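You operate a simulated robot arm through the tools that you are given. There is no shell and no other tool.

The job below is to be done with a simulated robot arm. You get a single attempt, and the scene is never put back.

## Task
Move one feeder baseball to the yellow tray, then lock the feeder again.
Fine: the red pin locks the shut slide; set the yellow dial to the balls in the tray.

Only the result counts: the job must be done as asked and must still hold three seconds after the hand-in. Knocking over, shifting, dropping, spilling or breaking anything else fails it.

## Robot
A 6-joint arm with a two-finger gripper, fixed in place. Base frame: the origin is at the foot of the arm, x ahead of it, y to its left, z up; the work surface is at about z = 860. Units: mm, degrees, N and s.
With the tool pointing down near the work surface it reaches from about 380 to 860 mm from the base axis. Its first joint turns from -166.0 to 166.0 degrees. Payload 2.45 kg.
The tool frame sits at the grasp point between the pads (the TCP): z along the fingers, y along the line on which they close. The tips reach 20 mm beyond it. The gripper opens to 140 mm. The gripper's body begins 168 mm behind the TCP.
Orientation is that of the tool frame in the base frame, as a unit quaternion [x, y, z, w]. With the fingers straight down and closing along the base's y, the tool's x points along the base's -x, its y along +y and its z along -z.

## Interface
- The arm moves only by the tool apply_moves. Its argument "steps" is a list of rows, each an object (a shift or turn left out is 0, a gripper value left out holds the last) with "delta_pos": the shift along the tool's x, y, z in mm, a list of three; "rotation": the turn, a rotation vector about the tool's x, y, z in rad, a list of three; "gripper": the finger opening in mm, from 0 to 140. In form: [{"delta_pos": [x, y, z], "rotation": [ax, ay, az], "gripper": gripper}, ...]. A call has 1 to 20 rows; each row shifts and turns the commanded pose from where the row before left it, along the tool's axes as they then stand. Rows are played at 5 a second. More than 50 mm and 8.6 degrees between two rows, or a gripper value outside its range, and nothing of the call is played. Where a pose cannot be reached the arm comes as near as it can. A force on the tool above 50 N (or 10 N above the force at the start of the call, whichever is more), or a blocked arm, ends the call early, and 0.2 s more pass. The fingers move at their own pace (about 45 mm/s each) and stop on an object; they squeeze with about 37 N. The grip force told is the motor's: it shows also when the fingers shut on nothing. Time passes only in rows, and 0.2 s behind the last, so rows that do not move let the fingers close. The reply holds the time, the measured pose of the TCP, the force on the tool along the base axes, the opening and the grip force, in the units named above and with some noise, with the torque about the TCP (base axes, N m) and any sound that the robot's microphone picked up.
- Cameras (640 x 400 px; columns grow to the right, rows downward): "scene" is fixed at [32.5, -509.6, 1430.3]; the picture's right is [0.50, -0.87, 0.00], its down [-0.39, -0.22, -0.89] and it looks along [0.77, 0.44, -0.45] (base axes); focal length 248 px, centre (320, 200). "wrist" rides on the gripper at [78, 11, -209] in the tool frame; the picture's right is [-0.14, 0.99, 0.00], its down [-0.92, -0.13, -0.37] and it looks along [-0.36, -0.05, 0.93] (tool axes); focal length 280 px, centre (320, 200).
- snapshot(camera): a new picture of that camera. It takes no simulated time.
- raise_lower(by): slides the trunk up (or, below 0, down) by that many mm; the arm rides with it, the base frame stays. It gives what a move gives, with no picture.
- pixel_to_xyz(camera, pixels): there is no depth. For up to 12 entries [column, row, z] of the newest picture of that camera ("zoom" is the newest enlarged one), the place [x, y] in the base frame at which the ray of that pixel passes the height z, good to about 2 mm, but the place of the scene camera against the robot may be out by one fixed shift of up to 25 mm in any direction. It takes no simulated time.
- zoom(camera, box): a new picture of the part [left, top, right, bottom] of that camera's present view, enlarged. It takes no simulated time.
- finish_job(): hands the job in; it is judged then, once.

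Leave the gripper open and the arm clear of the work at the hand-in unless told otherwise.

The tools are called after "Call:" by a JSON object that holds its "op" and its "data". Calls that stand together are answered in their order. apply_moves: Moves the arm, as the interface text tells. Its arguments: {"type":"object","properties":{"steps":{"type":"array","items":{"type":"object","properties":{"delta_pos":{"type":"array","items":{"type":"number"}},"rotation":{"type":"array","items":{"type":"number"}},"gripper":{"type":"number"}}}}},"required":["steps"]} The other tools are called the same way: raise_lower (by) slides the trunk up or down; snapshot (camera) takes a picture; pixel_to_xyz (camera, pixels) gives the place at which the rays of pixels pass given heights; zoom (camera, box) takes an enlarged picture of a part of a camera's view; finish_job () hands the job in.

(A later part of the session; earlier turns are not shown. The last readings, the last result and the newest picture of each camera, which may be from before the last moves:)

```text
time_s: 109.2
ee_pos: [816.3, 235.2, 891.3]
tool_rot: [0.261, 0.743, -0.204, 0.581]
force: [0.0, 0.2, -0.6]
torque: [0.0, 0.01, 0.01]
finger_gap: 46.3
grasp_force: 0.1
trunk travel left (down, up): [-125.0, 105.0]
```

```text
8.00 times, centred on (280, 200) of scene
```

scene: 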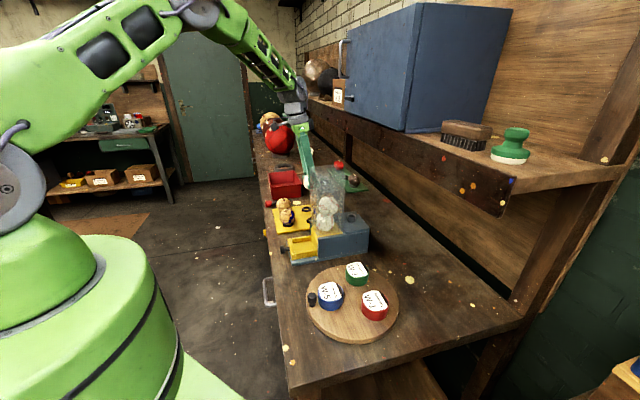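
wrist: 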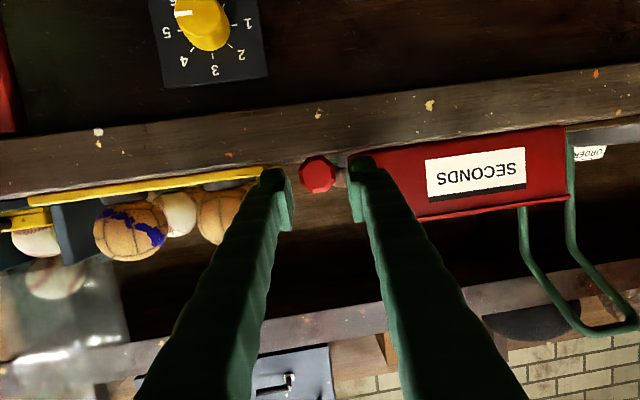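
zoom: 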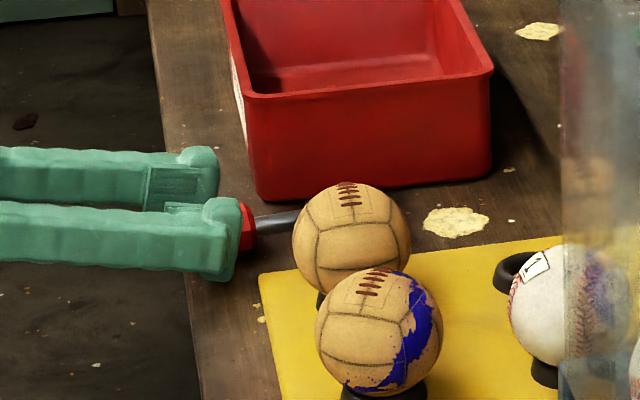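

Head is centred laterally, just inside the tips. Advancing 12 mm and lowering about 7 mm, watching for bench contact.

Call:
{"op": "apply_moves", "data": {"steps": [{"delta_pos": [1.5, 0, 6]}, {"delta_pos": [1.5, 0, 6]}, {"delta_pos": [1.4, 0, 0.8]}, {"delta_pos": [0, 0, 0]}]}}

Call:
{"op": "apply_moves", "data": {"steps": [{"delta_pos": [1.2, 0, 0]}, {"delta_pos": [0, 0, 0]}]}}

Call:
{"op": "zoom", "data": {"camera": "wrist", "box": [250, 110, 390, 240]}}

Call:
{"op": "zoom", "data": {"camera": "scene", "box": [250, 175, 310, 225]}}

```text
time_s: 110.2
ee_pos: [825.0, 227.5, 884.5]
tool_rot: [0.261, 0.744, -0.203, 0.581]
force: [-0.4, -0.1, 0.2]
torque: [0.01, -0.04, 0.0]
finger_gap: 46.2
grasp_force: 0.1
trunk travel left (down, up): [-125.0, 105.0]
```

```text
time_s: 110.8
ee_pos: [824.0, 228.8, 882.9]
tool_rot: [0.261, 0.744, -0.204, 0.58]
force: [-0.7, 0.8, -0.4]
torque: [0.0, -0.01, -0.01]
finger_gap: 46.0
grasp_force: 0.0
trunk travel left (down, up): [-125.0, 105.0]
```

```text
3.08 times, centred on (320, 175) of wrist
```

zoom: 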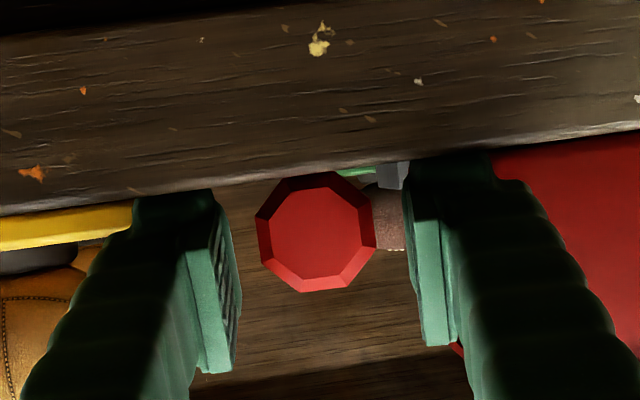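

```text
8.00 times, centred on (280, 200) of scene
```

zoom: 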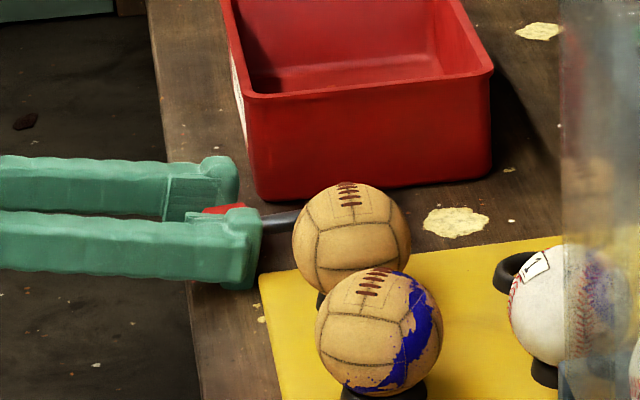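

The head's flats face the pads nicely. Closing.

Call:
{"op": "apply_moves", "data": {"steps": [{"gripper": 36}, {"gripper": 12}, {"delta_pos": [0, 0, 0]}, {"delta_pos": [0, 0, 0]}, {"delta_pos": [0, 0, 0]}]}}

Call:
{"op": "zoom", "data": {"camera": "wrist", "box": [250, 110, 390, 240]}}

Call:
{"op": "zoom", "data": {"camera": "scene", "box": [250, 175, 310, 225]}}

```text
time_s: 112.0
ee_pos: [823.6, 229.3, 883.2]
tool_rot: [0.261, 0.743, -0.204, 0.581]
force: [-0.2, 0.3, 1.0]
torque: [0.05, -0.02, 0.0]
finger_gap: 28.2
grasp_force: 37.4
trunk travel left (down, up): [-125.0, 105.0]
```

```text
3.08 times, centred on (320, 175) of wrist
```

zoom: 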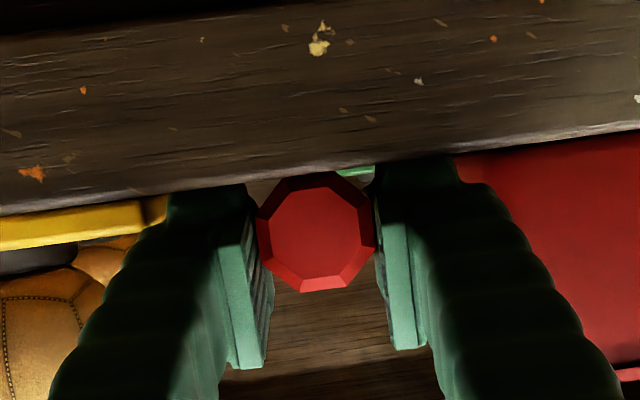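

```text
8.00 times, centred on (280, 200) of scene
```

zoom: 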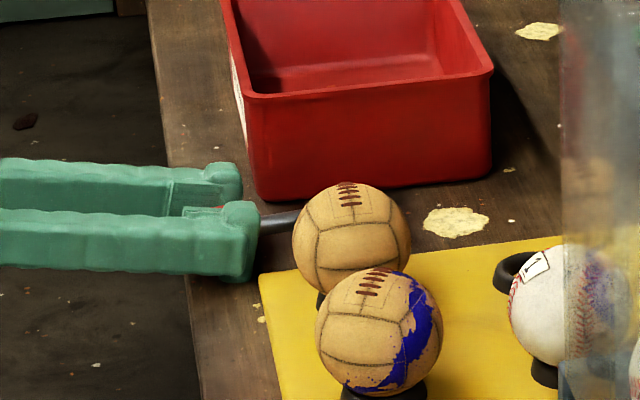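

Gripped at 28 mm. Lifting 60 mm straight up gently.

Call:
{"op": "apply_moves", "data": {"steps": [{"delta_pos": [-4.9, 0, -1.2]}, {"delta_pos": [-9.7, 0, -2.4]}, {"delta_pos": [-19.4, 0, -4.8]}, {"delta_pos": [-24, 0, -6]}, {"delta_pos": [0, 0, 0]}]}}

Call:
{"op": "snapshot", "data": {"camera": "wrist"}}

Call:
{"op": "zoom", "data": {"camera": "scene", "box": [240, 150, 310, 210]}}

```text
time_s: 113.2
ee_pos: [824.1, 227.0, 941.5]
tool_rot: [0.261, 0.744, -0.204, 0.581]
force: [0.5, 0.2, -1.1]
torque: [0.0, 0.03, -0.03]
finger_gap: 28.0
grasp_force: 36.9
trunk travel left (down, up): [-125.0, 105.0]
```

```text
taken
```

wrist: 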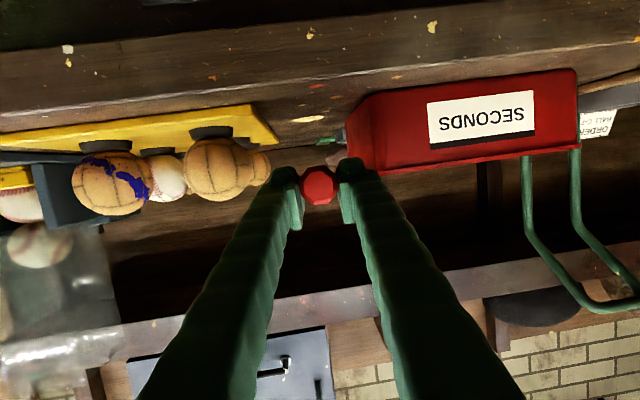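

```text
6.67 times, centred on (275, 180) of scene
```

zoom: 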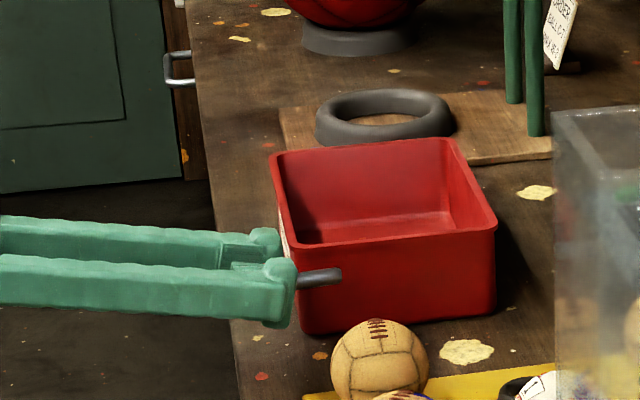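

The pin came up securely, but it lies level while my tool points 14° down (it had rested flat on its head facet), so it would hang 14° off plumb. I'll set it back down and regrasp with a nearly horizontal tool. Lowering by the trunk 50 mm also gives the arm more reach.

Call:
{"op": "raise_lower", "data": {"by": -50}}

Call:
{"op": "zoom", "data": {"camera": "scene", "box": [250, 175, 310, 225]}}

Call:
{"op": "zoom", "data": {"camera": "wrist", "box": [250, 110, 390, 240]}}

```text
time_s: 114.1
ee_pos: [824.3, 228.0, 892.2]
tool_rot: [0.261, 0.743, -0.204, 0.581]
force: [-0.6, -0.1, -0.7]
torque: [0.02, 0.01, -0.01]
finger_gap: 27.9
grasp_force: 36.9
trunk travel left (down, up): [-75.0, 155.0]
```

```text
8.00 times, centred on (280, 200) of scene
```

zoom: 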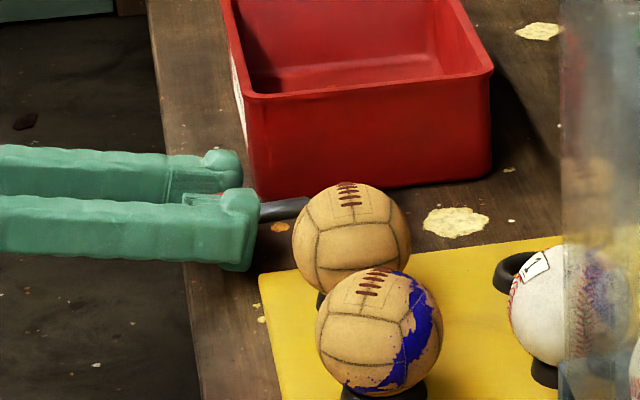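

```text
3.08 times, centred on (320, 175) of wrist
```

zoom: 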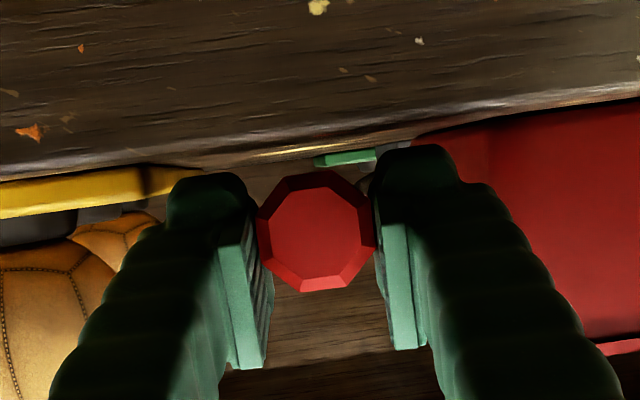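

At z 892; the pin touched down at 883 before. Lowering 9 mm in small steps.

Call:
{"op": "apply_moves", "data": {"steps": [{"delta_pos": [3.4, 0, 0.8]}, {"delta_pos": [2.9, 0, 0.7]}, {"delta_pos": [1.2, 0, 0.3]}, {"delta_pos": [0, 0, 0]}]}}

Call:
{"op": "apply_moves", "data": {"steps": [{"delta_pos": [1.0, 0, 0.25]}, {"delta_pos": [0, 0, 0]}]}}

```text
time_s: 115.1
ee_pos: [823.3, 227.0, 884.7]
tool_rot: [0.261, 0.744, -0.204, 0.581]
force: [0.7, -0.7, 0.5]
torque: [-0.01, -0.01, -0.01]
finger_gap: 28.0
grasp_force: 37.3
trunk travel left (down, up): [-75.0, 155.0]
```

```text
time_s: 115.7
ee_pos: [824.3, 226.3, 882.7]
tool_rot: [0.261, 0.743, -0.204, 0.581]
force: [0.1, 0.5, 0.0]
torque: [-0.04, 0.05, 0.01]
finger_gap: 28.1
grasp_force: 37.0
trunk travel left (down, up): [-75.0, 155.0]
```

Almost down. One more small step, then open to 46 mm.

Call:
{"op": "apply_moves", "data": {"steps": [{"delta_pos": [0.8, 0, 0.2]}, {"delta_pos": [0, 0, 0]}]}}

Call:
{"op": "apply_moves", "data": {"steps": [{"gripper": 32}, {"delta_pos": [0, 0, 0]}, {"gripper": 46}, {"delta_pos": [0, 0, 0]}]}}

Call:
{"op": "zoom", "data": {"camera": "wrist", "box": [250, 110, 390, 240]}}

Call:
{"op": "zoom", "data": {"camera": "scene", "box": [250, 175, 310, 225]}}

```text
time_s: 116.3
ee_pos: [823.0, 227.3, 882.4]
tool_rot: [0.261, 0.743, -0.204, 0.581]
force: [-0.3, -0.1, 2.6]
torque: [-0.04, -0.05, -0.03]
finger_gap: 28.0
grasp_force: 36.9
trunk travel left (down, up): [-75.0, 155.0]
```

```text
time_s: 117.3
ee_pos: [822.7, 228.5, 883.6]
tool_rot: [0.261, 0.744, -0.203, 0.581]
force: [2.1, 4.0, 5.6]
torque: [0.0, 0.0, 0.01]
finger_gap: 43.4
grasp_force: 0.1
trunk travel left (down, up): [-75.0, 155.0]
```

```text
3.08 times, centred on (320, 175) of wrist
```

zoom: 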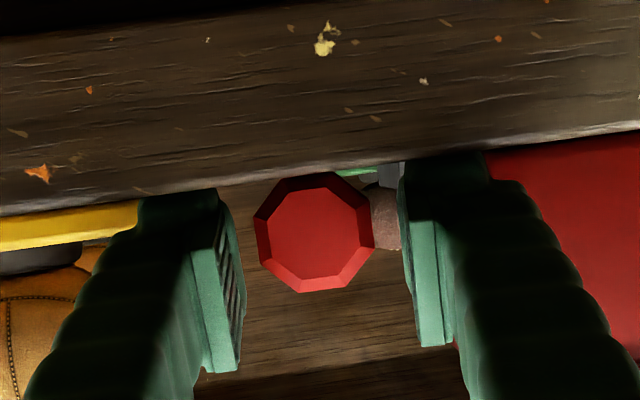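

```text
8.00 times, centred on (280, 200) of scene
```

zoom: 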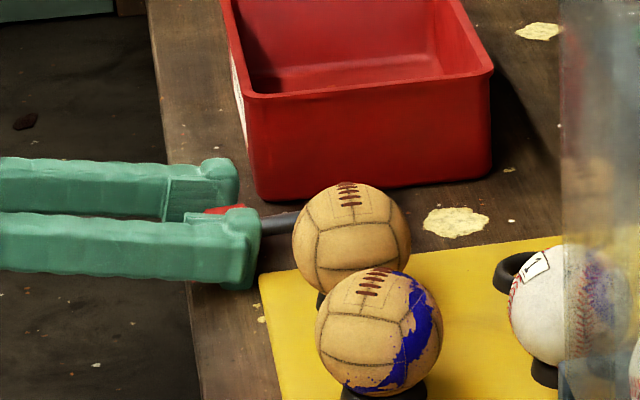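

The pin lies flat again, fingers clear on both sides. Rotating the open hand to about 3° below horizontal around the head, and lowering slightly.

Call:
{"op": "apply_moves", "data": {"steps": [{"delta_pos": [-1.5, 0, 0]}, {"rotation": [0, -0.063, 0]}, {"rotation": [0, -0.063, 0]}, {"rotation": [0, -0.063, 0]}, {"delta_pos": [0, 0, 0]}]}}

Call:
{"op": "zoom", "data": {"camera": "wrist", "box": [250, 110, 390, 240]}}

Call:
{"op": "zoom", "data": {"camera": "scene", "box": [250, 175, 310, 225]}}

```text
time_s: 118.5
ee_pos: [824.2, 227.7, 883.2]
tool_rot: [0.24, 0.685, -0.228, 0.649]
force: [-0.6, -0.1, 0.4]
torque: [0.0, 0.03, -0.04]
finger_gap: 45.8
grasp_force: 0.1
trunk travel left (down, up): [-75.0, 155.0]
```

```text
3.08 times, centred on (320, 175) of wrist
```

zoom: 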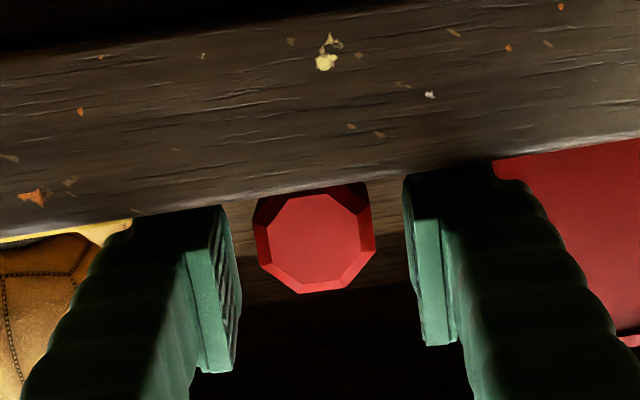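

```text
8.00 times, centred on (280, 200) of scene
```

zoom: 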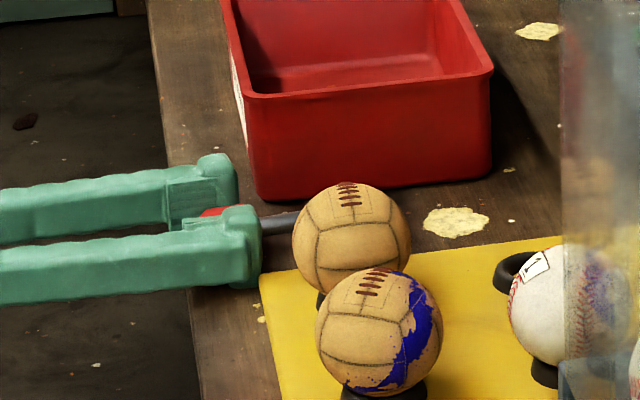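

The hand is nearly parallel with the stem. Lowering 2.5 mm and closing.

Call:
{"op": "apply_moves", "data": {"steps": [{"delta_pos": [1.3, 0, 0]}, {"delta_pos": [1.2, 0, 0]}, {"gripper": 36}, {"gripper": 12}, {"delta_pos": [0, 0, 0]}, {"delta_pos": [0, 0, 0]}, {"delta_pos": [0, 0, 0]}]}}

Call:
{"op": "zoom", "data": {"camera": "wrist", "box": [250, 110, 390, 240]}}

```text
time_s: 120.1
ee_pos: [823.2, 227.2, 882.0]
tool_rot: [0.241, 0.685, -0.227, 0.649]
force: [0.4, -0.8, 3.0]
torque: [-0.03, -0.03, 0.0]
finger_gap: 27.8
grasp_force: 36.8
trunk travel left (down, up): [-75.0, 155.0]
```

```text
3.08 times, centred on (320, 175) of wrist
```

zoom: 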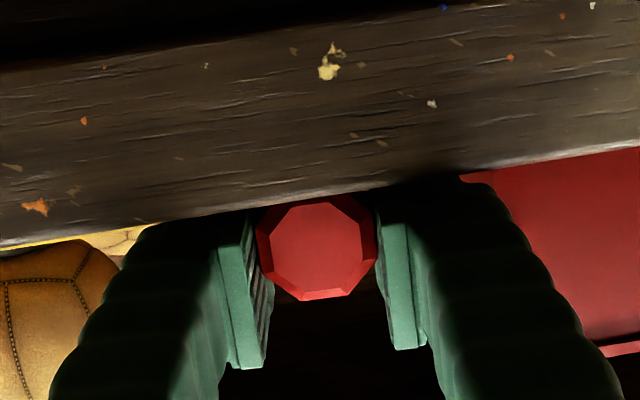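

Gripped. Lifting straight up 70 mm, then raising the trunk back 50 mm.

Call:
{"op": "apply_moves", "data": {"steps": [{"delta_pos": [-5, 0, -0.3]}, {"delta_pos": [-15, 0, -0.8]}, {"delta_pos": [-25, 0, -1.3]}, {"delta_pos": [-25, 0, -1.3]}, {"delta_pos": [0, 0, 0]}]}}

Call:
{"op": "raise_lower", "data": {"by": 50}}

Call:
{"op": "snapshot", "data": {"camera": "scene"}}

Call:
{"op": "zoom", "data": {"camera": "scene", "box": [240, 130, 310, 190]}}

```text
time_s: 121.3
ee_pos: [822.9, 227.6, 951.4]
tool_rot: [0.24, 0.686, -0.227, 0.649]
force: [-0.3, -0.4, -0.8]
torque: [0.05, 0.0, -0.02]
finger_gap: 27.7
grasp_force: 37.0
trunk travel left (down, up): [-75.0, 155.0]
```

```text
time_s: 122.2
ee_pos: [823.4, 226.8, 1002.3]
tool_rot: [0.242, 0.685, -0.229, 0.648]
force: [0.4, 0.0, 0.2]
torque: [0.0, -0.04, -0.03]
finger_gap: 27.9
grasp_force: 37.2
trunk travel left (down, up): [-125.0, 105.0]
```

```text
taken
```

scene: 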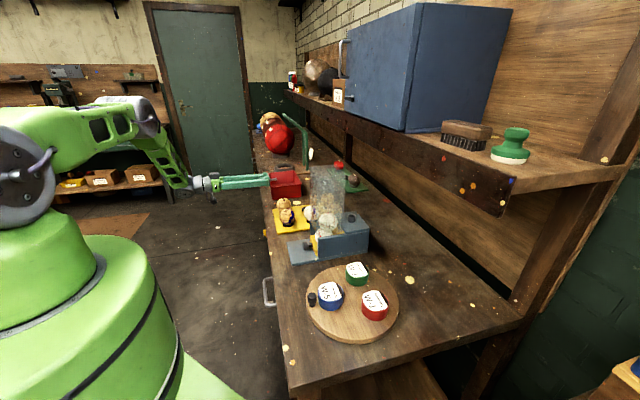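

```text
6.67 times, centred on (275, 160) of scene
```

zoom: 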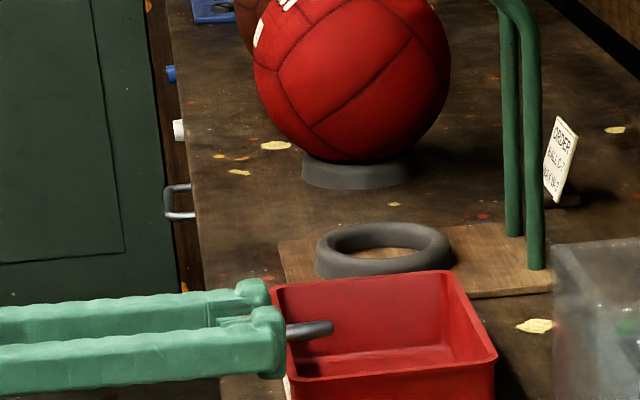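

The stem is now in line with the fingers. Raising a little, then rotating the tool back to vertical and undoing the 6° yaw.

Call:
{"op": "apply_moves", "data": {"steps": [{"delta_pos": [-40, 0, -20]}, {"delta_pos": [-40, 0, -20]}, {"rotation": [0, 0.1264, 0]}, {"rotation": [0, 0.1264, 0]}, {"rotation": [0, 0.1264, 0]}, {"rotation": [0, 0.1264, 0]}, {"rotation": [0, 0.1264, 0]}, {"rotation": [0, 0.1264, 0]}, {"rotation": [0, 0.1264, 0]}, {"rotation": [0, 0.1264, 0]}, {"rotation": [0, 0.1264, 0]}, {"rotation": [0, 0.1264, 0]}, {"rotation": [0, 0.1264, 0]}, {"rotation": [0, 0.1264, 0]}, {"rotation": [0, 0, 0.105]}, {"delta_pos": [0, 0, 0]}]}}

Call:
{"op": "snapshot", "data": {"camera": "wrist"}}

Call:
{"op": "zoom", "data": {"camera": "wrist", "box": [250, 130, 390, 260]}}

Call:
{"op": "zoom", "data": {"camera": "scene", "box": [220, 80, 320, 190]}}

```text
time_s: 125.6
ee_pos: [795.7, 248.8, 1083.9]
tool_rot: [0.381, 0.925, 0.001, -0.001]
force: [1.2, 0.1, 0.3]
torque: [0.01, -0.03, 0.0]
finger_gap: 28.1
grasp_force: 37.0
trunk travel left (down, up): [-125.0, 105.0]
```

```text
taken
```

wrist: 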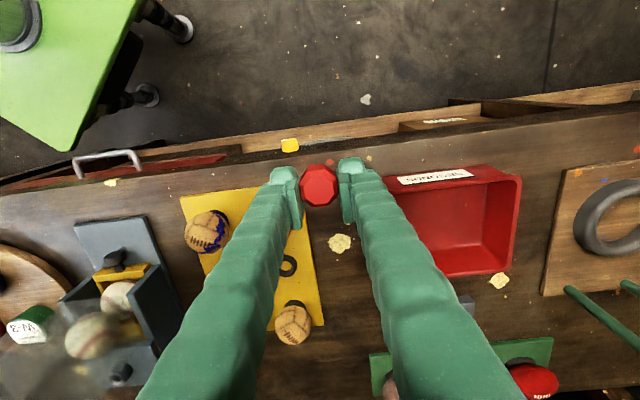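

```text
3.08 times, centred on (320, 195) of wrist
```

zoom: 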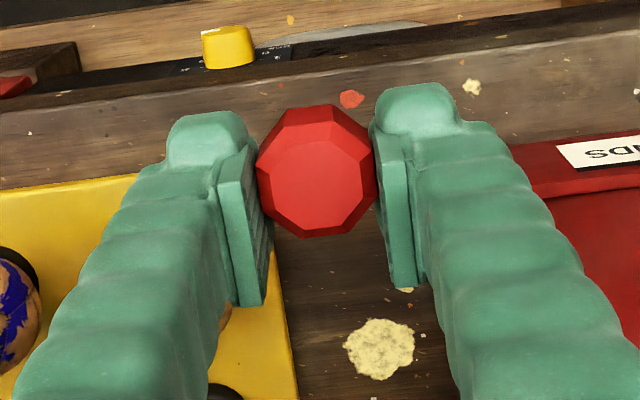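

```text
3.64 times, centred on (270, 135) of scene
```

zoom: 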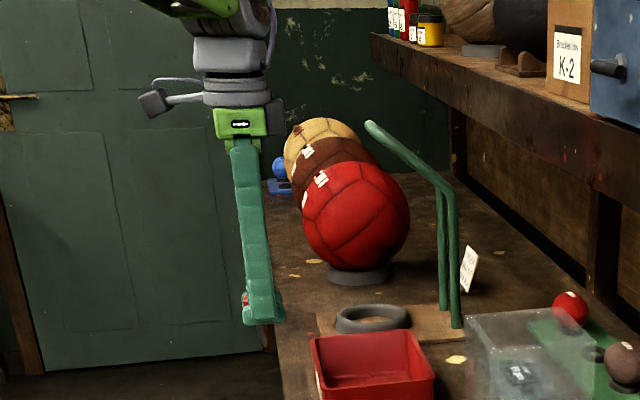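

The pin hangs close to vertical, head about 5 mm ahead of the tool axis. Now up to z≈1300 and across to above the socket.

Call:
{"op": "apply_moves", "data": {"steps": [{"delta_pos": [0, 0, -43.5]}, {"delta_pos": [0, 0, -43.5]}, {"delta_pos": [0, 0, -43.5]}, {"delta_pos": [0, 0, -43.5]}, {"delta_pos": [0, 0, -43.5]}, {"delta_pos": [-25.6, -30.7, 0]}, {"delta_pos": [-25.6, -30.7, 0]}, {"delta_pos": [-25.6, -30.7, 0]}, {"delta_pos": [-25.6, -30.7, 0]}, {"delta_pos": [-25.6, -30.7, 0]}, {"delta_pos": [-25.6, -30.7, 0]}, {"delta_pos": [-25.6, -30.7, 0]}, {"delta_pos": [-25.6, -30.7, 0]}, {"delta_pos": [-25.6, -30.7, 0]}, {"delta_pos": [-25.6, -30.7, 0]}, {"delta_pos": [-25.6, -30.7, 0]}, {"delta_pos": [-25.6, -30.7, 0]}, {"delta_pos": [0, 0, 0]}]}}

Call:
{"op": "snapshot", "data": {"camera": "wrist"}}

Call:
{"op": "zoom", "data": {"camera": "scene", "box": [300, 60, 420, 180]}}

```text
time_s: 129.4
ee_pos: [801.3, 122.2, 1295.4]
tool_rot: [0.38, 0.925, 0.0, -0.002]
force: [0.0, 0.1, 0.6]
torque: [0.03, 0.01, -0.01]
finger_gap: 27.9
grasp_force: 37.4
out of reach, approached as far as the arm can: row 4, 5, 6, 7, 8, 9, 10, 11, 12, 13, 14, 15, 16, 17
trunk travel left (down, up): [-125.0, 105.0]
```

```text
taken
```

wrist: 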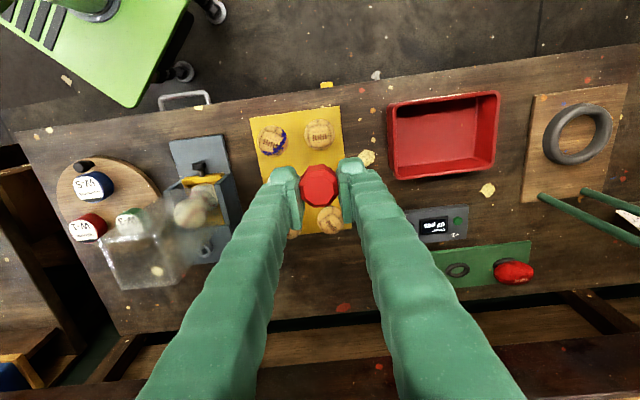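

```text
3.33 times, centred on (360, 120) of scene
```

zoom: 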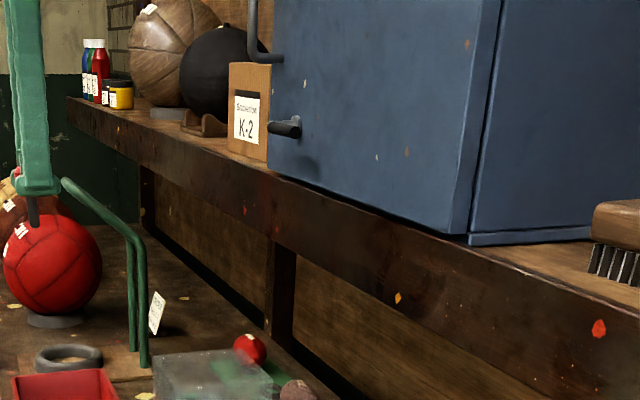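

The far path at this height was at the arm's outer limit, so it stopped short at (801,122,1295). I'll go round by the nearer route: first along -u, then inwards.

Call:
{"op": "apply_moves", "data": {"steps": [{"delta_pos": [0, -40.4, 0]}, {"delta_pos": [0, -40.4, 0]}, {"delta_pos": [0, -40.4, 0]}, {"delta_pos": [0, -40.4, 0]}, {"delta_pos": [0, -40.4, 0]}, {"delta_pos": [0, -40.4, 0]}, {"delta_pos": [0, -40.4, 0]}, {"delta_pos": [-42.7, 0, 0]}, {"delta_pos": [-42.7, 0, 0]}, {"delta_pos": [-42.7, 0, 0]}, {"delta_pos": [-42.7, 0, 0]}, {"delta_pos": [0, 0, 0]}]}}

Call:
{"op": "snapshot", "data": {"camera": "wrist"}}

Call:
{"op": "snapshot", "data": {"camera": "scene"}}

Call:
{"op": "zoom", "data": {"camera": "scene", "box": [290, 40, 400, 160]}}

```text
time_s: 132.0
ee_pos: [824.8, 13.9, 1267.0]
tool_rot: [0.38, 0.925, 0.0, 0.0]
force: [0.4, 0.9, -1.0]
torque: [-0.12, -0.01, 0.0]
finger_gap: 28.0
grasp_force: 36.8
out of reach, approached as far as the arm can: row 1, 2, 3, 4, 5, 6, 7, 8, 9, 10, 11
trunk travel left (down, up): [-125.0, 105.0]
```

```text
taken
```

wrist: 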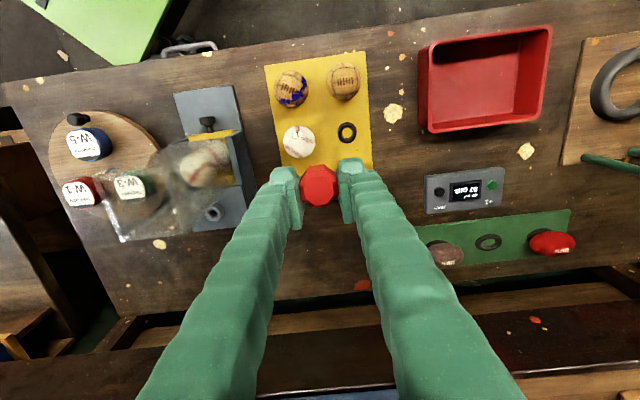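

```text
taken
```

scene: 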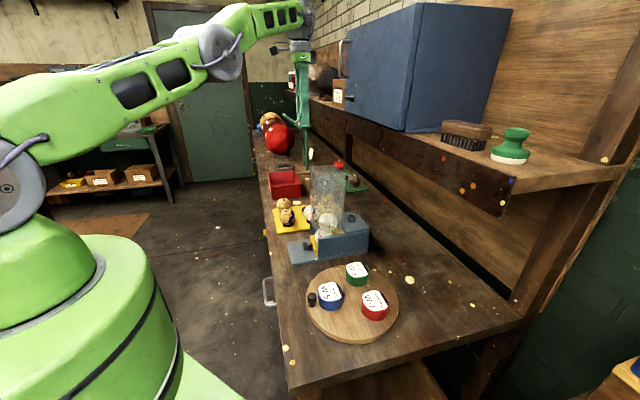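

```text
3.33 times, centred on (345, 100) of scene
```

zoom: 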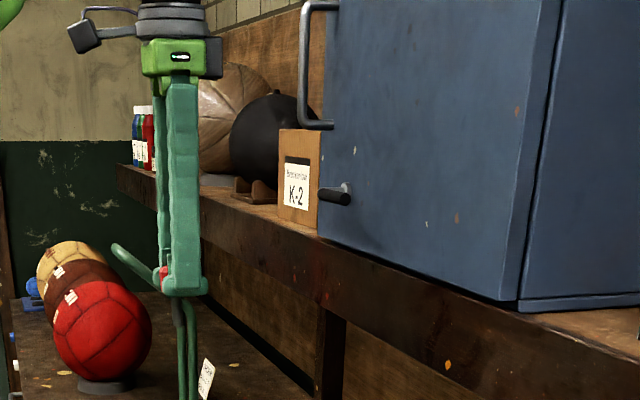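

The arm got stretched nearly straight, so inward moves aren't taking. The area below is clear (pin tip is ~270 mm above the tray), so I'll descend some to let the elbow bend, and check.

Call:
{"op": "apply_moves", "data": {"steps": [{"delta_pos": [0, 0, 30]}, {"delta_pos": [0, 0, 30]}, {"delta_pos": [0, 0, 30]}, {"delta_pos": [0, 0, 0]}]}}

```text
time_s: 133.0
ee_pos: [823.9, 12.4, 1176.5]
tool_rot: [0.381, 0.925, -0.001, 0.0]
force: [0.0, -0.1, -0.7]
torque: [-0.04, -0.01, 0.04]
finger_gap: 28.0
grasp_force: 36.9
trunk travel left (down, up): [-125.0, 105.0]
```

That worked, no limit flagged. Now pulling in towards the base (base -x), then rising again there before crossing to the feeder.

Call:
{"op": "apply_moves", "data": {"steps": [{"delta_pos": [28.3, -28.3, 0]}, {"delta_pos": [28.3, -28.3, 0]}, {"delta_pos": [28.3, -28.3, 0]}, {"delta_pos": [28.3, -28.3, 0]}, {"delta_pos": [0, 0, -40]}, {"delta_pos": [0, 0, -40]}, {"delta_pos": [0, 0, -30]}, {"delta_pos": [0, 0, 0]}]}}

```text
time_s: 134.8
ee_pos: [666.6, 10.1, 1287.1]
tool_rot: [0.38, 0.925, 0.001, -0.001]
force: [0.2, -0.3, -0.3]
torque: [0.03, 0.03, 0.03]
finger_gap: 27.9
grasp_force: 36.6
trunk travel left (down, up): [-125.0, 105.0]
```

Clean. Now across over the hopper (pin tip ~70 mm above its rim) to above the socket.

Call:
{"op": "apply_moves", "data": {"steps": [{"delta_pos": [-38.2, -18.1, 0]}, {"delta_pos": [-38.2, -18.1, 0]}, {"delta_pos": [-38.2, -18.1, 0]}, {"delta_pos": [-38.2, -18.1, 0]}, {"delta_pos": [-38.2, -18.1, 0]}, {"delta_pos": [-38.2, -18.1, 0]}, {"delta_pos": [0, 0, 0]}]}}

Call:
{"op": "snapshot", "data": {"camera": "wrist"}}

Call:
{"op": "zoom", "data": {"camera": "scene", "box": [320, 60, 400, 160]}}

```text
time_s: 136.4
ee_pos: [749.4, -227.6, 1288.3]
tool_rot: [0.38, 0.925, 0.0, 0.0]
force: [-0.1, 0.7, 0.1]
torque: [-0.02, 0.01, 0.03]
finger_gap: 28.1
grasp_force: 36.8
trunk travel left (down, up): [-125.0, 105.0]
```

```text
taken
```

wrist: 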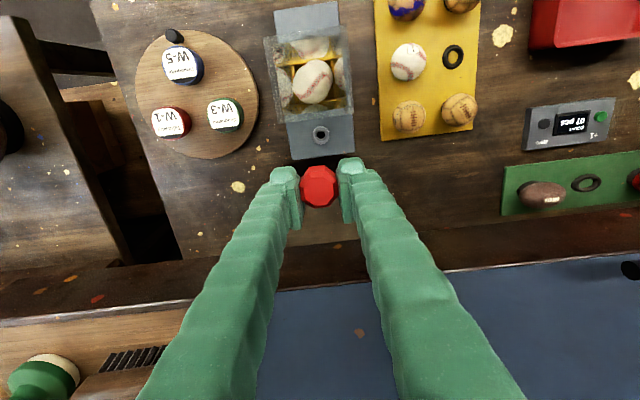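

```text
4.00 times, centred on (360, 110) of scene
```

zoom: 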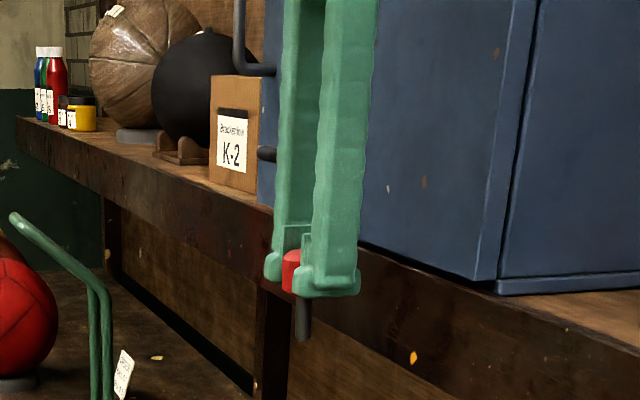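

The stem hangs vertical at scene (302,320), and the socket shows at wrist (321,134). Reading the socket's position.

Call:
{"op": "zoom", "data": {"camera": "wrist", "box": [280, 100, 360, 220]}}

Call:
{"op": "pixel_to_xyz", "data": {"camera": "wrist", "pixels": [[321, 134, 960], [321, 134, 970], [321, 134, 980], [321, 134, 990], [319, 186, 1285], [319, 186, 1275]]}}

```text
3.33 times, centred on (320, 160) of wrist
```

zoom: 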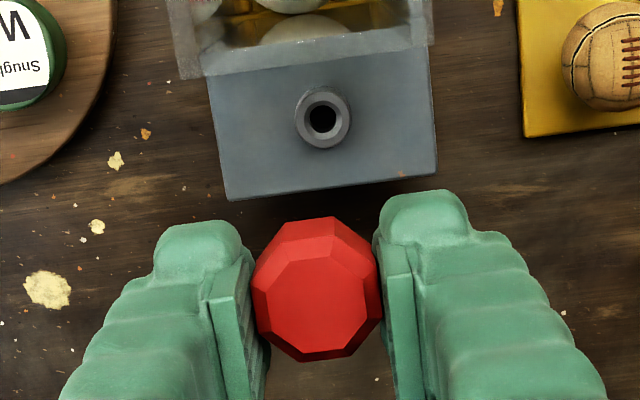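

```text
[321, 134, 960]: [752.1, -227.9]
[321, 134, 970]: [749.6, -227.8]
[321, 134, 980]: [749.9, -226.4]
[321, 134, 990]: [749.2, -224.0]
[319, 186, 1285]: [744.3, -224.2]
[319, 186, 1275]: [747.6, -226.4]
```

The socket hole is ~17 mm wide around a ~10 mm stem. Comparing with my first grasp, the pin is now 7.5 mm ahead of the tool axis and equally vertical, so I'll offset by (-8.6 n, +2.2 u) and descend to z≈1065, still clear of the socket.

Call:
{"op": "apply_moves", "data": {"steps": [{"delta_pos": [-8.6, 2.2, 0]}, {"delta_pos": [0, 0, 40]}, {"delta_pos": [0, 0, 40]}, {"delta_pos": [0, 0, 40]}, {"delta_pos": [0, 0, 40]}, {"delta_pos": [0, 0, 40]}, {"delta_pos": [0, 0, 22]}, {"delta_pos": [0, 0, 0]}]}}

Call:
{"op": "zoom", "data": {"camera": "scene", "box": [310, 160, 390, 240]}}

Call:
{"op": "snapshot", "data": {"camera": "wrist"}}

Call:
{"op": "zoom", "data": {"camera": "wrist", "box": [270, 130, 370, 230]}}

```text
time_s: 138.2
ee_pos: [758.1, -231.4, 1065.3]
tool_rot: [0.38, 0.925, 0.0, 0.0]
force: [0.6, 0.0, 0.1]
torque: [-0.03, 0.0, 0.03]
finger_gap: 27.9
grasp_force: 36.6
trunk travel left (down, up): [-125.0, 105.0]
```

```text
5.00 times, centred on (350, 200) of scene
```

zoom: 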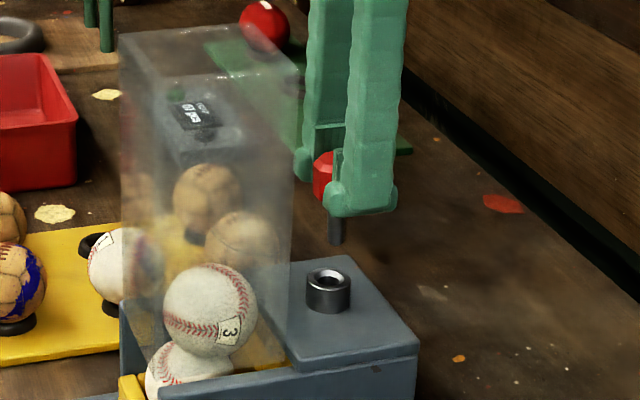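

```text
taken
```

wrist: 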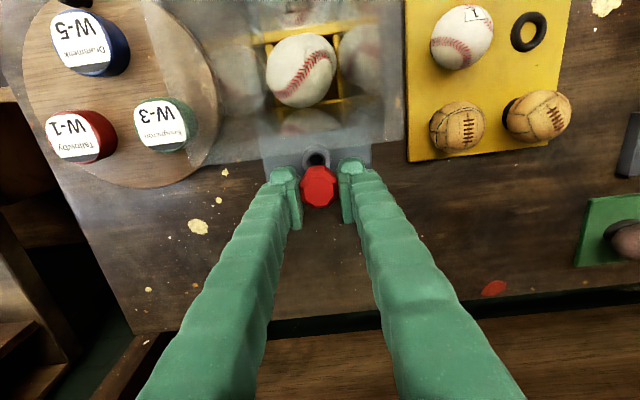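

```text
4.00 times, centred on (320, 180) of wrist
```

zoom: 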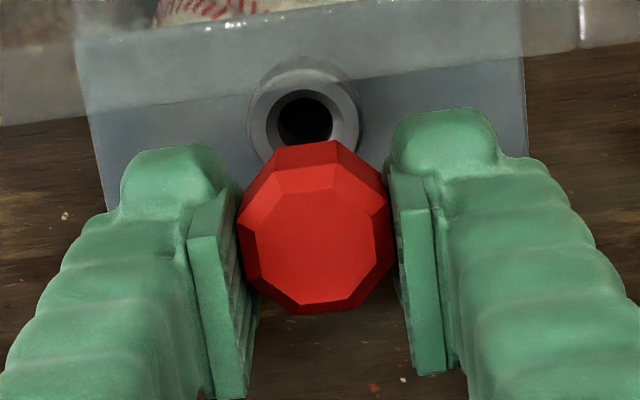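

The stem hangs just right of the socket in the scene view (about 2 mm too far back) and the wrist view suggests ~1.6 mm in u. Correcting by +2.5 mm n and -1.6 mm u, and lowering 20 mm to compare closely.

Call:
{"op": "apply_moves", "data": {"steps": [{"delta_pos": [2.5, -1.6, 0]}, {"delta_pos": [0, 0, 10]}, {"delta_pos": [0, 0, 10]}, {"delta_pos": [0, 0, 0]}]}}

Call:
{"op": "zoom", "data": {"camera": "scene", "box": [335, 190, 370, 225]}}

Call:
{"op": "zoom", "data": {"camera": "wrist", "box": [270, 130, 370, 230]}}

```text
time_s: 139.2
ee_pos: [755.3, -231.5, 1044.8]
tool_rot: [0.38, 0.925, 0.0, 0.001]
force: [0.4, -0.7, -1.1]
torque: [0.0, -0.02, -0.02]
finger_gap: 28.0
grasp_force: 37.2
trunk travel left (down, up): [-125.0, 105.0]
```

```text
11.43 times, centred on (352, 208) of scene
```

zoom: 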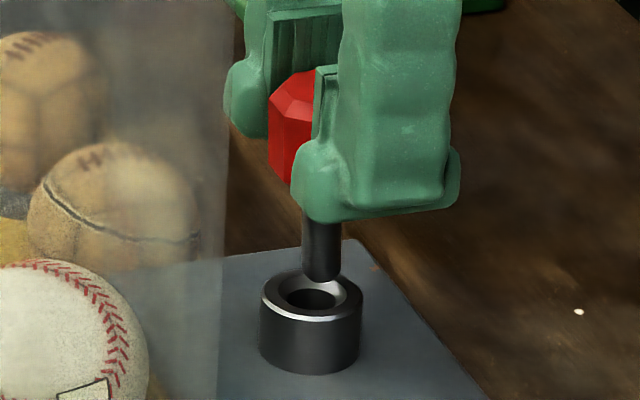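

```text
4.00 times, centred on (320, 180) of wrist
```

zoom: 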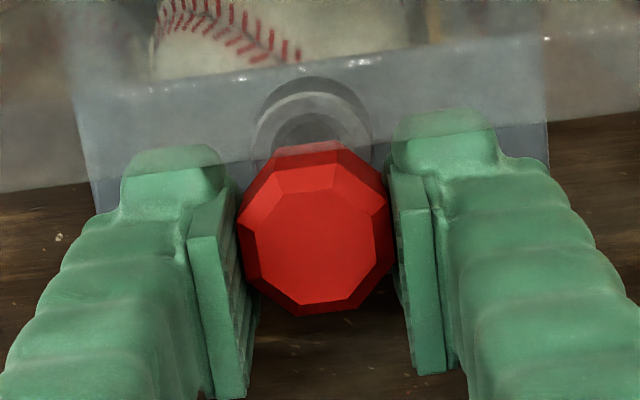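

Excellent view: stem tip at (321,278), hole centre at (312,297) — allowing for perspective the pin is ~2.3 mm too far back. Shifting +2.4 mm n and lowering 7 mm.

Call:
{"op": "apply_moves", "data": {"steps": [{"delta_pos": [2.4, 0, 0]}, {"delta_pos": [0, 0, 4]}, {"delta_pos": [0, 0, 3]}, {"delta_pos": [0, 0, 0]}]}}

Call:
{"op": "zoom", "data": {"camera": "scene", "box": [335, 190, 370, 225]}}

```text
time_s: 140.2
ee_pos: [754.5, -229.5, 1038.5]
tool_rot: [0.381, 0.925, 0.0, 0.0]
force: [0.2, -1.2, -0.9]
torque: [0.02, -0.01, -0.02]
finger_gap: 27.9
grasp_force: 37.4
trunk travel left (down, up): [-125.0, 105.0]
```

```text
11.43 times, centred on (352, 208) of scene
```

zoom: 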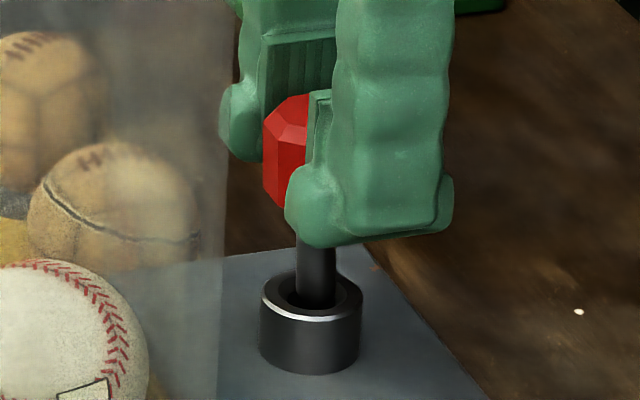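

The stem tip is entering the socket. Lowering 8 mm more, gently.

Call:
{"op": "apply_moves", "data": {"steps": [{"delta_pos": [0.8, 0, 2]}, {"delta_pos": [0, 0, 2]}, {"delta_pos": [0, 0, 2]}, {"delta_pos": [0, 0, 2]}, {"delta_pos": [0, 0, 0]}]}}

Call:
{"op": "zoom", "data": {"camera": "scene", "box": [335, 190, 370, 225]}}

```text
time_s: 141.4
ee_pos: [753.0, -228.4, 1030.0]
tool_rot: [0.38, 0.925, 0.0, -0.001]
force: [0.5, 0.3, 0.0]
torque: [0.02, -0.02, 0.02]
finger_gap: 28.0
grasp_force: 36.7
trunk travel left (down, up): [-125.0, 105.0]
```

```text
11.43 times, centred on (352, 208) of scene
```

zoom: 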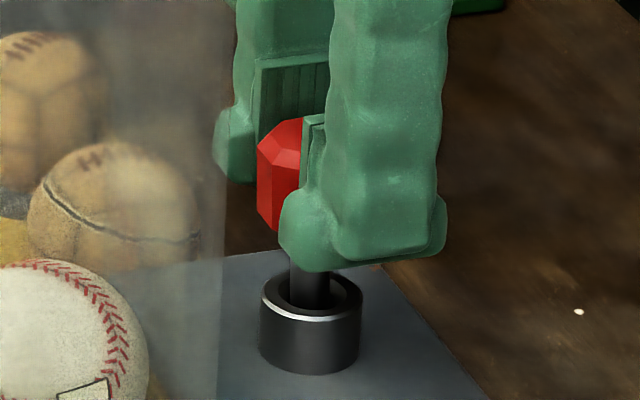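

The stem is in the hole with no side force. Continuing down 8 mm in 2 mm steps.

Call:
{"op": "apply_moves", "data": {"steps": [{"delta_pos": [0, 0, 2]}, {"delta_pos": [0, 0, 2]}, {"delta_pos": [0, 0, 2]}, {"delta_pos": [0, 0, 2]}, {"delta_pos": [0, 0, 0]}]}}

Call:
{"op": "zoom", "data": {"camera": "scene", "box": [335, 190, 370, 225]}}

```text
time_s: 142.6
ee_pos: [753.4, -229.2, 1021.5]
tool_rot: [0.38, 0.925, 0.001, 0.0]
force: [0.0, -1.2, 3.2]
torque: [-0.05, 0.01, 0.01]
finger_gap: 28.3
grasp_force: 36.6
trunk travel left (down, up): [-125.0, 105.0]
```

```text
11.43 times, centred on (352, 208) of scene
```

zoom: 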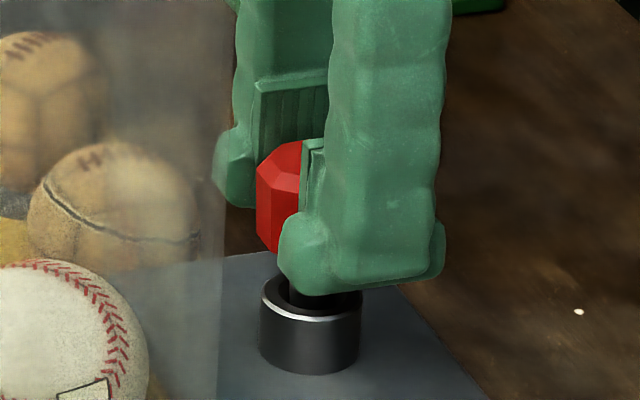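

The head is ~2 mm above its original seated height, with 3 N starting. Another 2 mm.

Call:
{"op": "apply_moves", "data": {"steps": [{"delta_pos": [0, 0, 1]}, {"delta_pos": [0, 0, 1]}, {"delta_pos": [0, 0, 0]}]}}

Call:
{"op": "zoom", "data": {"camera": "scene", "box": [335, 190, 370, 225]}}

```text
time_s: 143.4
ee_pos: [753.2, -229.4, 1020.5]
tool_rot: [0.379, 0.925, 0.001, 0.001]
force: [-0.5, -1.9, 10.3]
torque: [-0.04, 0.02, 0.02]
finger_gap: 28.1
grasp_force: 37.0
trunk travel left (down, up): [-125.0, 105.0]
```

```text
11.43 times, centred on (352, 208) of scene
```

zoom: 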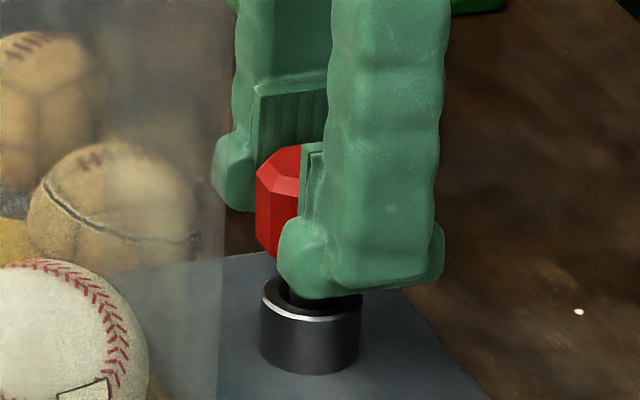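

10 N now, with the head ~3 mm ahead (+n) of where it originally sat, so the stem may be on the edge of the slide's hole. I'll lift 1.5 mm, shift 3 mm back, and lower again.

Call:
{"op": "apply_moves", "data": {"steps": [{"delta_pos": [0, 0, -2.5]}, {"delta_pos": [-3, 0, 0]}, {"delta_pos": [0, 0, 1]}, {"delta_pos": [0, 0, 1]}, {"delta_pos": [0, 0, 0]}]}}

Call:
{"op": "zoom", "data": {"camera": "scene", "box": [335, 190, 370, 225]}}

```text
time_s: 144.6
ee_pos: [755.3, -230.9, 1021.2]
tool_rot: [0.38, 0.925, 0.0, -0.001]
force: [-9.2, 6.4, 4.6]
torque: [0.39, 0.5, -0.01]
finger_gap: 27.8
grasp_force: 37.0
trunk travel left (down, up): [-125.0, 105.0]
```

```text
11.43 times, centred on (352, 208) of scene
```

zoom: 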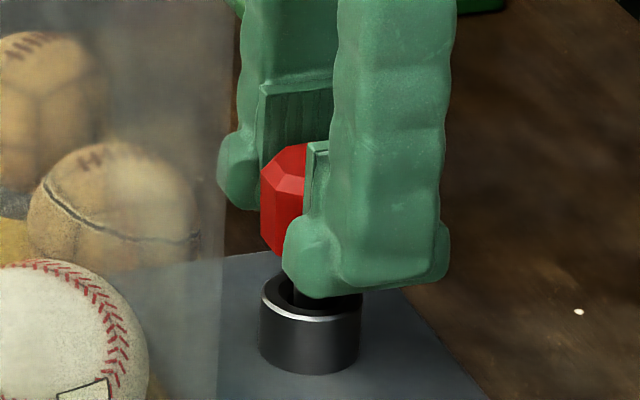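

There's an 11 N push from the socket wall now, meaning the stem touches at the back; the pin is slightly tilted in my grip. It's deep in the socket, so I'll ease back +2 mm to unload it and open the fingers so that it drops and rights itself.

Call:
{"op": "apply_moves", "data": {"steps": [{"delta_pos": [1.8, 0, 0]}, {"delta_pos": [0, 0, 0]}]}}

Call:
{"op": "apply_moves", "data": {"steps": [{"gripper": 32}, {"delta_pos": [0, 0, 0]}, {"gripper": 44}, {"delta_pos": [0, 0, 0]}, {"delta_pos": [0, 0, 0]}]}}

Call:
{"op": "zoom", "data": {"camera": "scene", "box": [335, 190, 370, 225]}}

Call:
{"op": "zoom", "data": {"camera": "wrist", "box": [250, 130, 390, 260]}}

```text
time_s: 145.2
ee_pos: [754.5, -230.0, 1020.9]
tool_rot: [0.38, 0.925, -0.001, 0.001]
force: [-5.3, 0.1, 4.1]
torque: [0.04, 0.28, 0.0]
finger_gap: 28.1
grasp_force: 36.9
trunk travel left (down, up): [-125.0, 105.0]
```

```text
time_s: 146.4
ee_pos: [756.7, -229.4, 1019.6]
tool_rot: [0.38, 0.925, -0.001, 0.0]
force: [0.6, -0.2, 1.2]
torque: [0.01, 0.04, -0.05]
finger_gap: 43.9
grasp_force: 0.0
trunk travel left (down, up): [-125.0, 105.0]
```

```text
11.43 times, centred on (352, 208) of scene
```

zoom: 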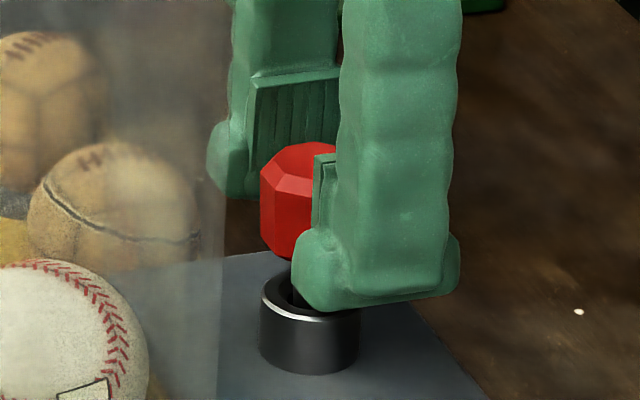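

```text
3.08 times, centred on (320, 195) of wrist
```

zoom: 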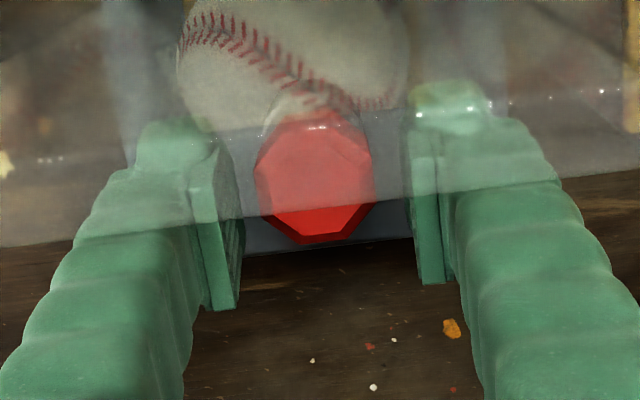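

The pin stays in the socket, free of both pads. Lifting the hand clear to see whether it's fully seated.

Call:
{"op": "apply_moves", "data": {"steps": [{"delta_pos": [0, 0, -15]}, {"delta_pos": [0, 0, -25]}, {"delta_pos": [0, 0, -30]}, {"delta_pos": [0, 0, 0]}]}}

Call:
{"op": "zoom", "data": {"camera": "scene", "box": [335, 190, 370, 225]}}

Call:
{"op": "snapshot", "data": {"camera": "wrist"}}

Call:
{"op": "zoom", "data": {"camera": "wrist", "box": [250, 110, 390, 240]}}

```text
time_s: 147.4
ee_pos: [755.8, -231.8, 1091.2]
tool_rot: [0.38, 0.925, 0.001, -0.001]
force: [0.1, -0.7, 0.3]
torque: [0.01, -0.01, 0.01]
finger_gap: 43.7
grasp_force: 0.0
trunk travel left (down, up): [-125.0, 105.0]
```

```text
11.43 times, centred on (352, 208) of scene
```

zoom: 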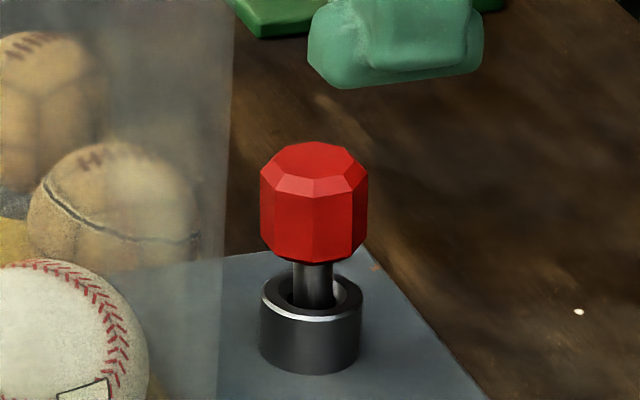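

```text
taken
```

wrist: 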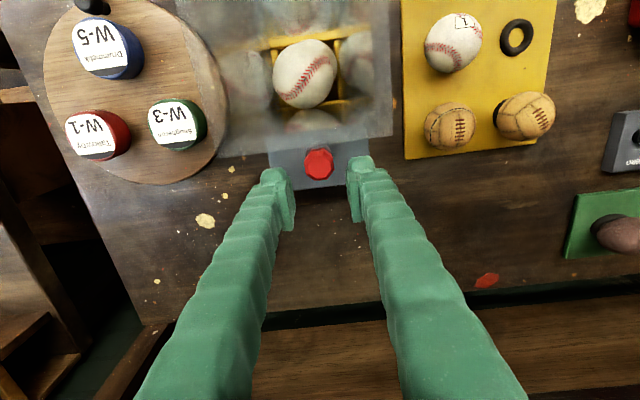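

```text
3.08 times, centred on (320, 175) of wrist
```

zoom: 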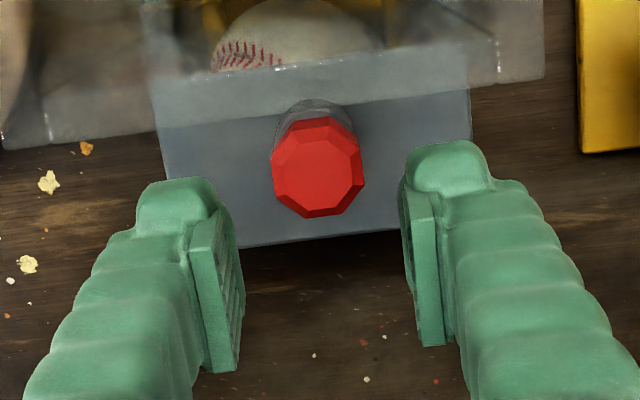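

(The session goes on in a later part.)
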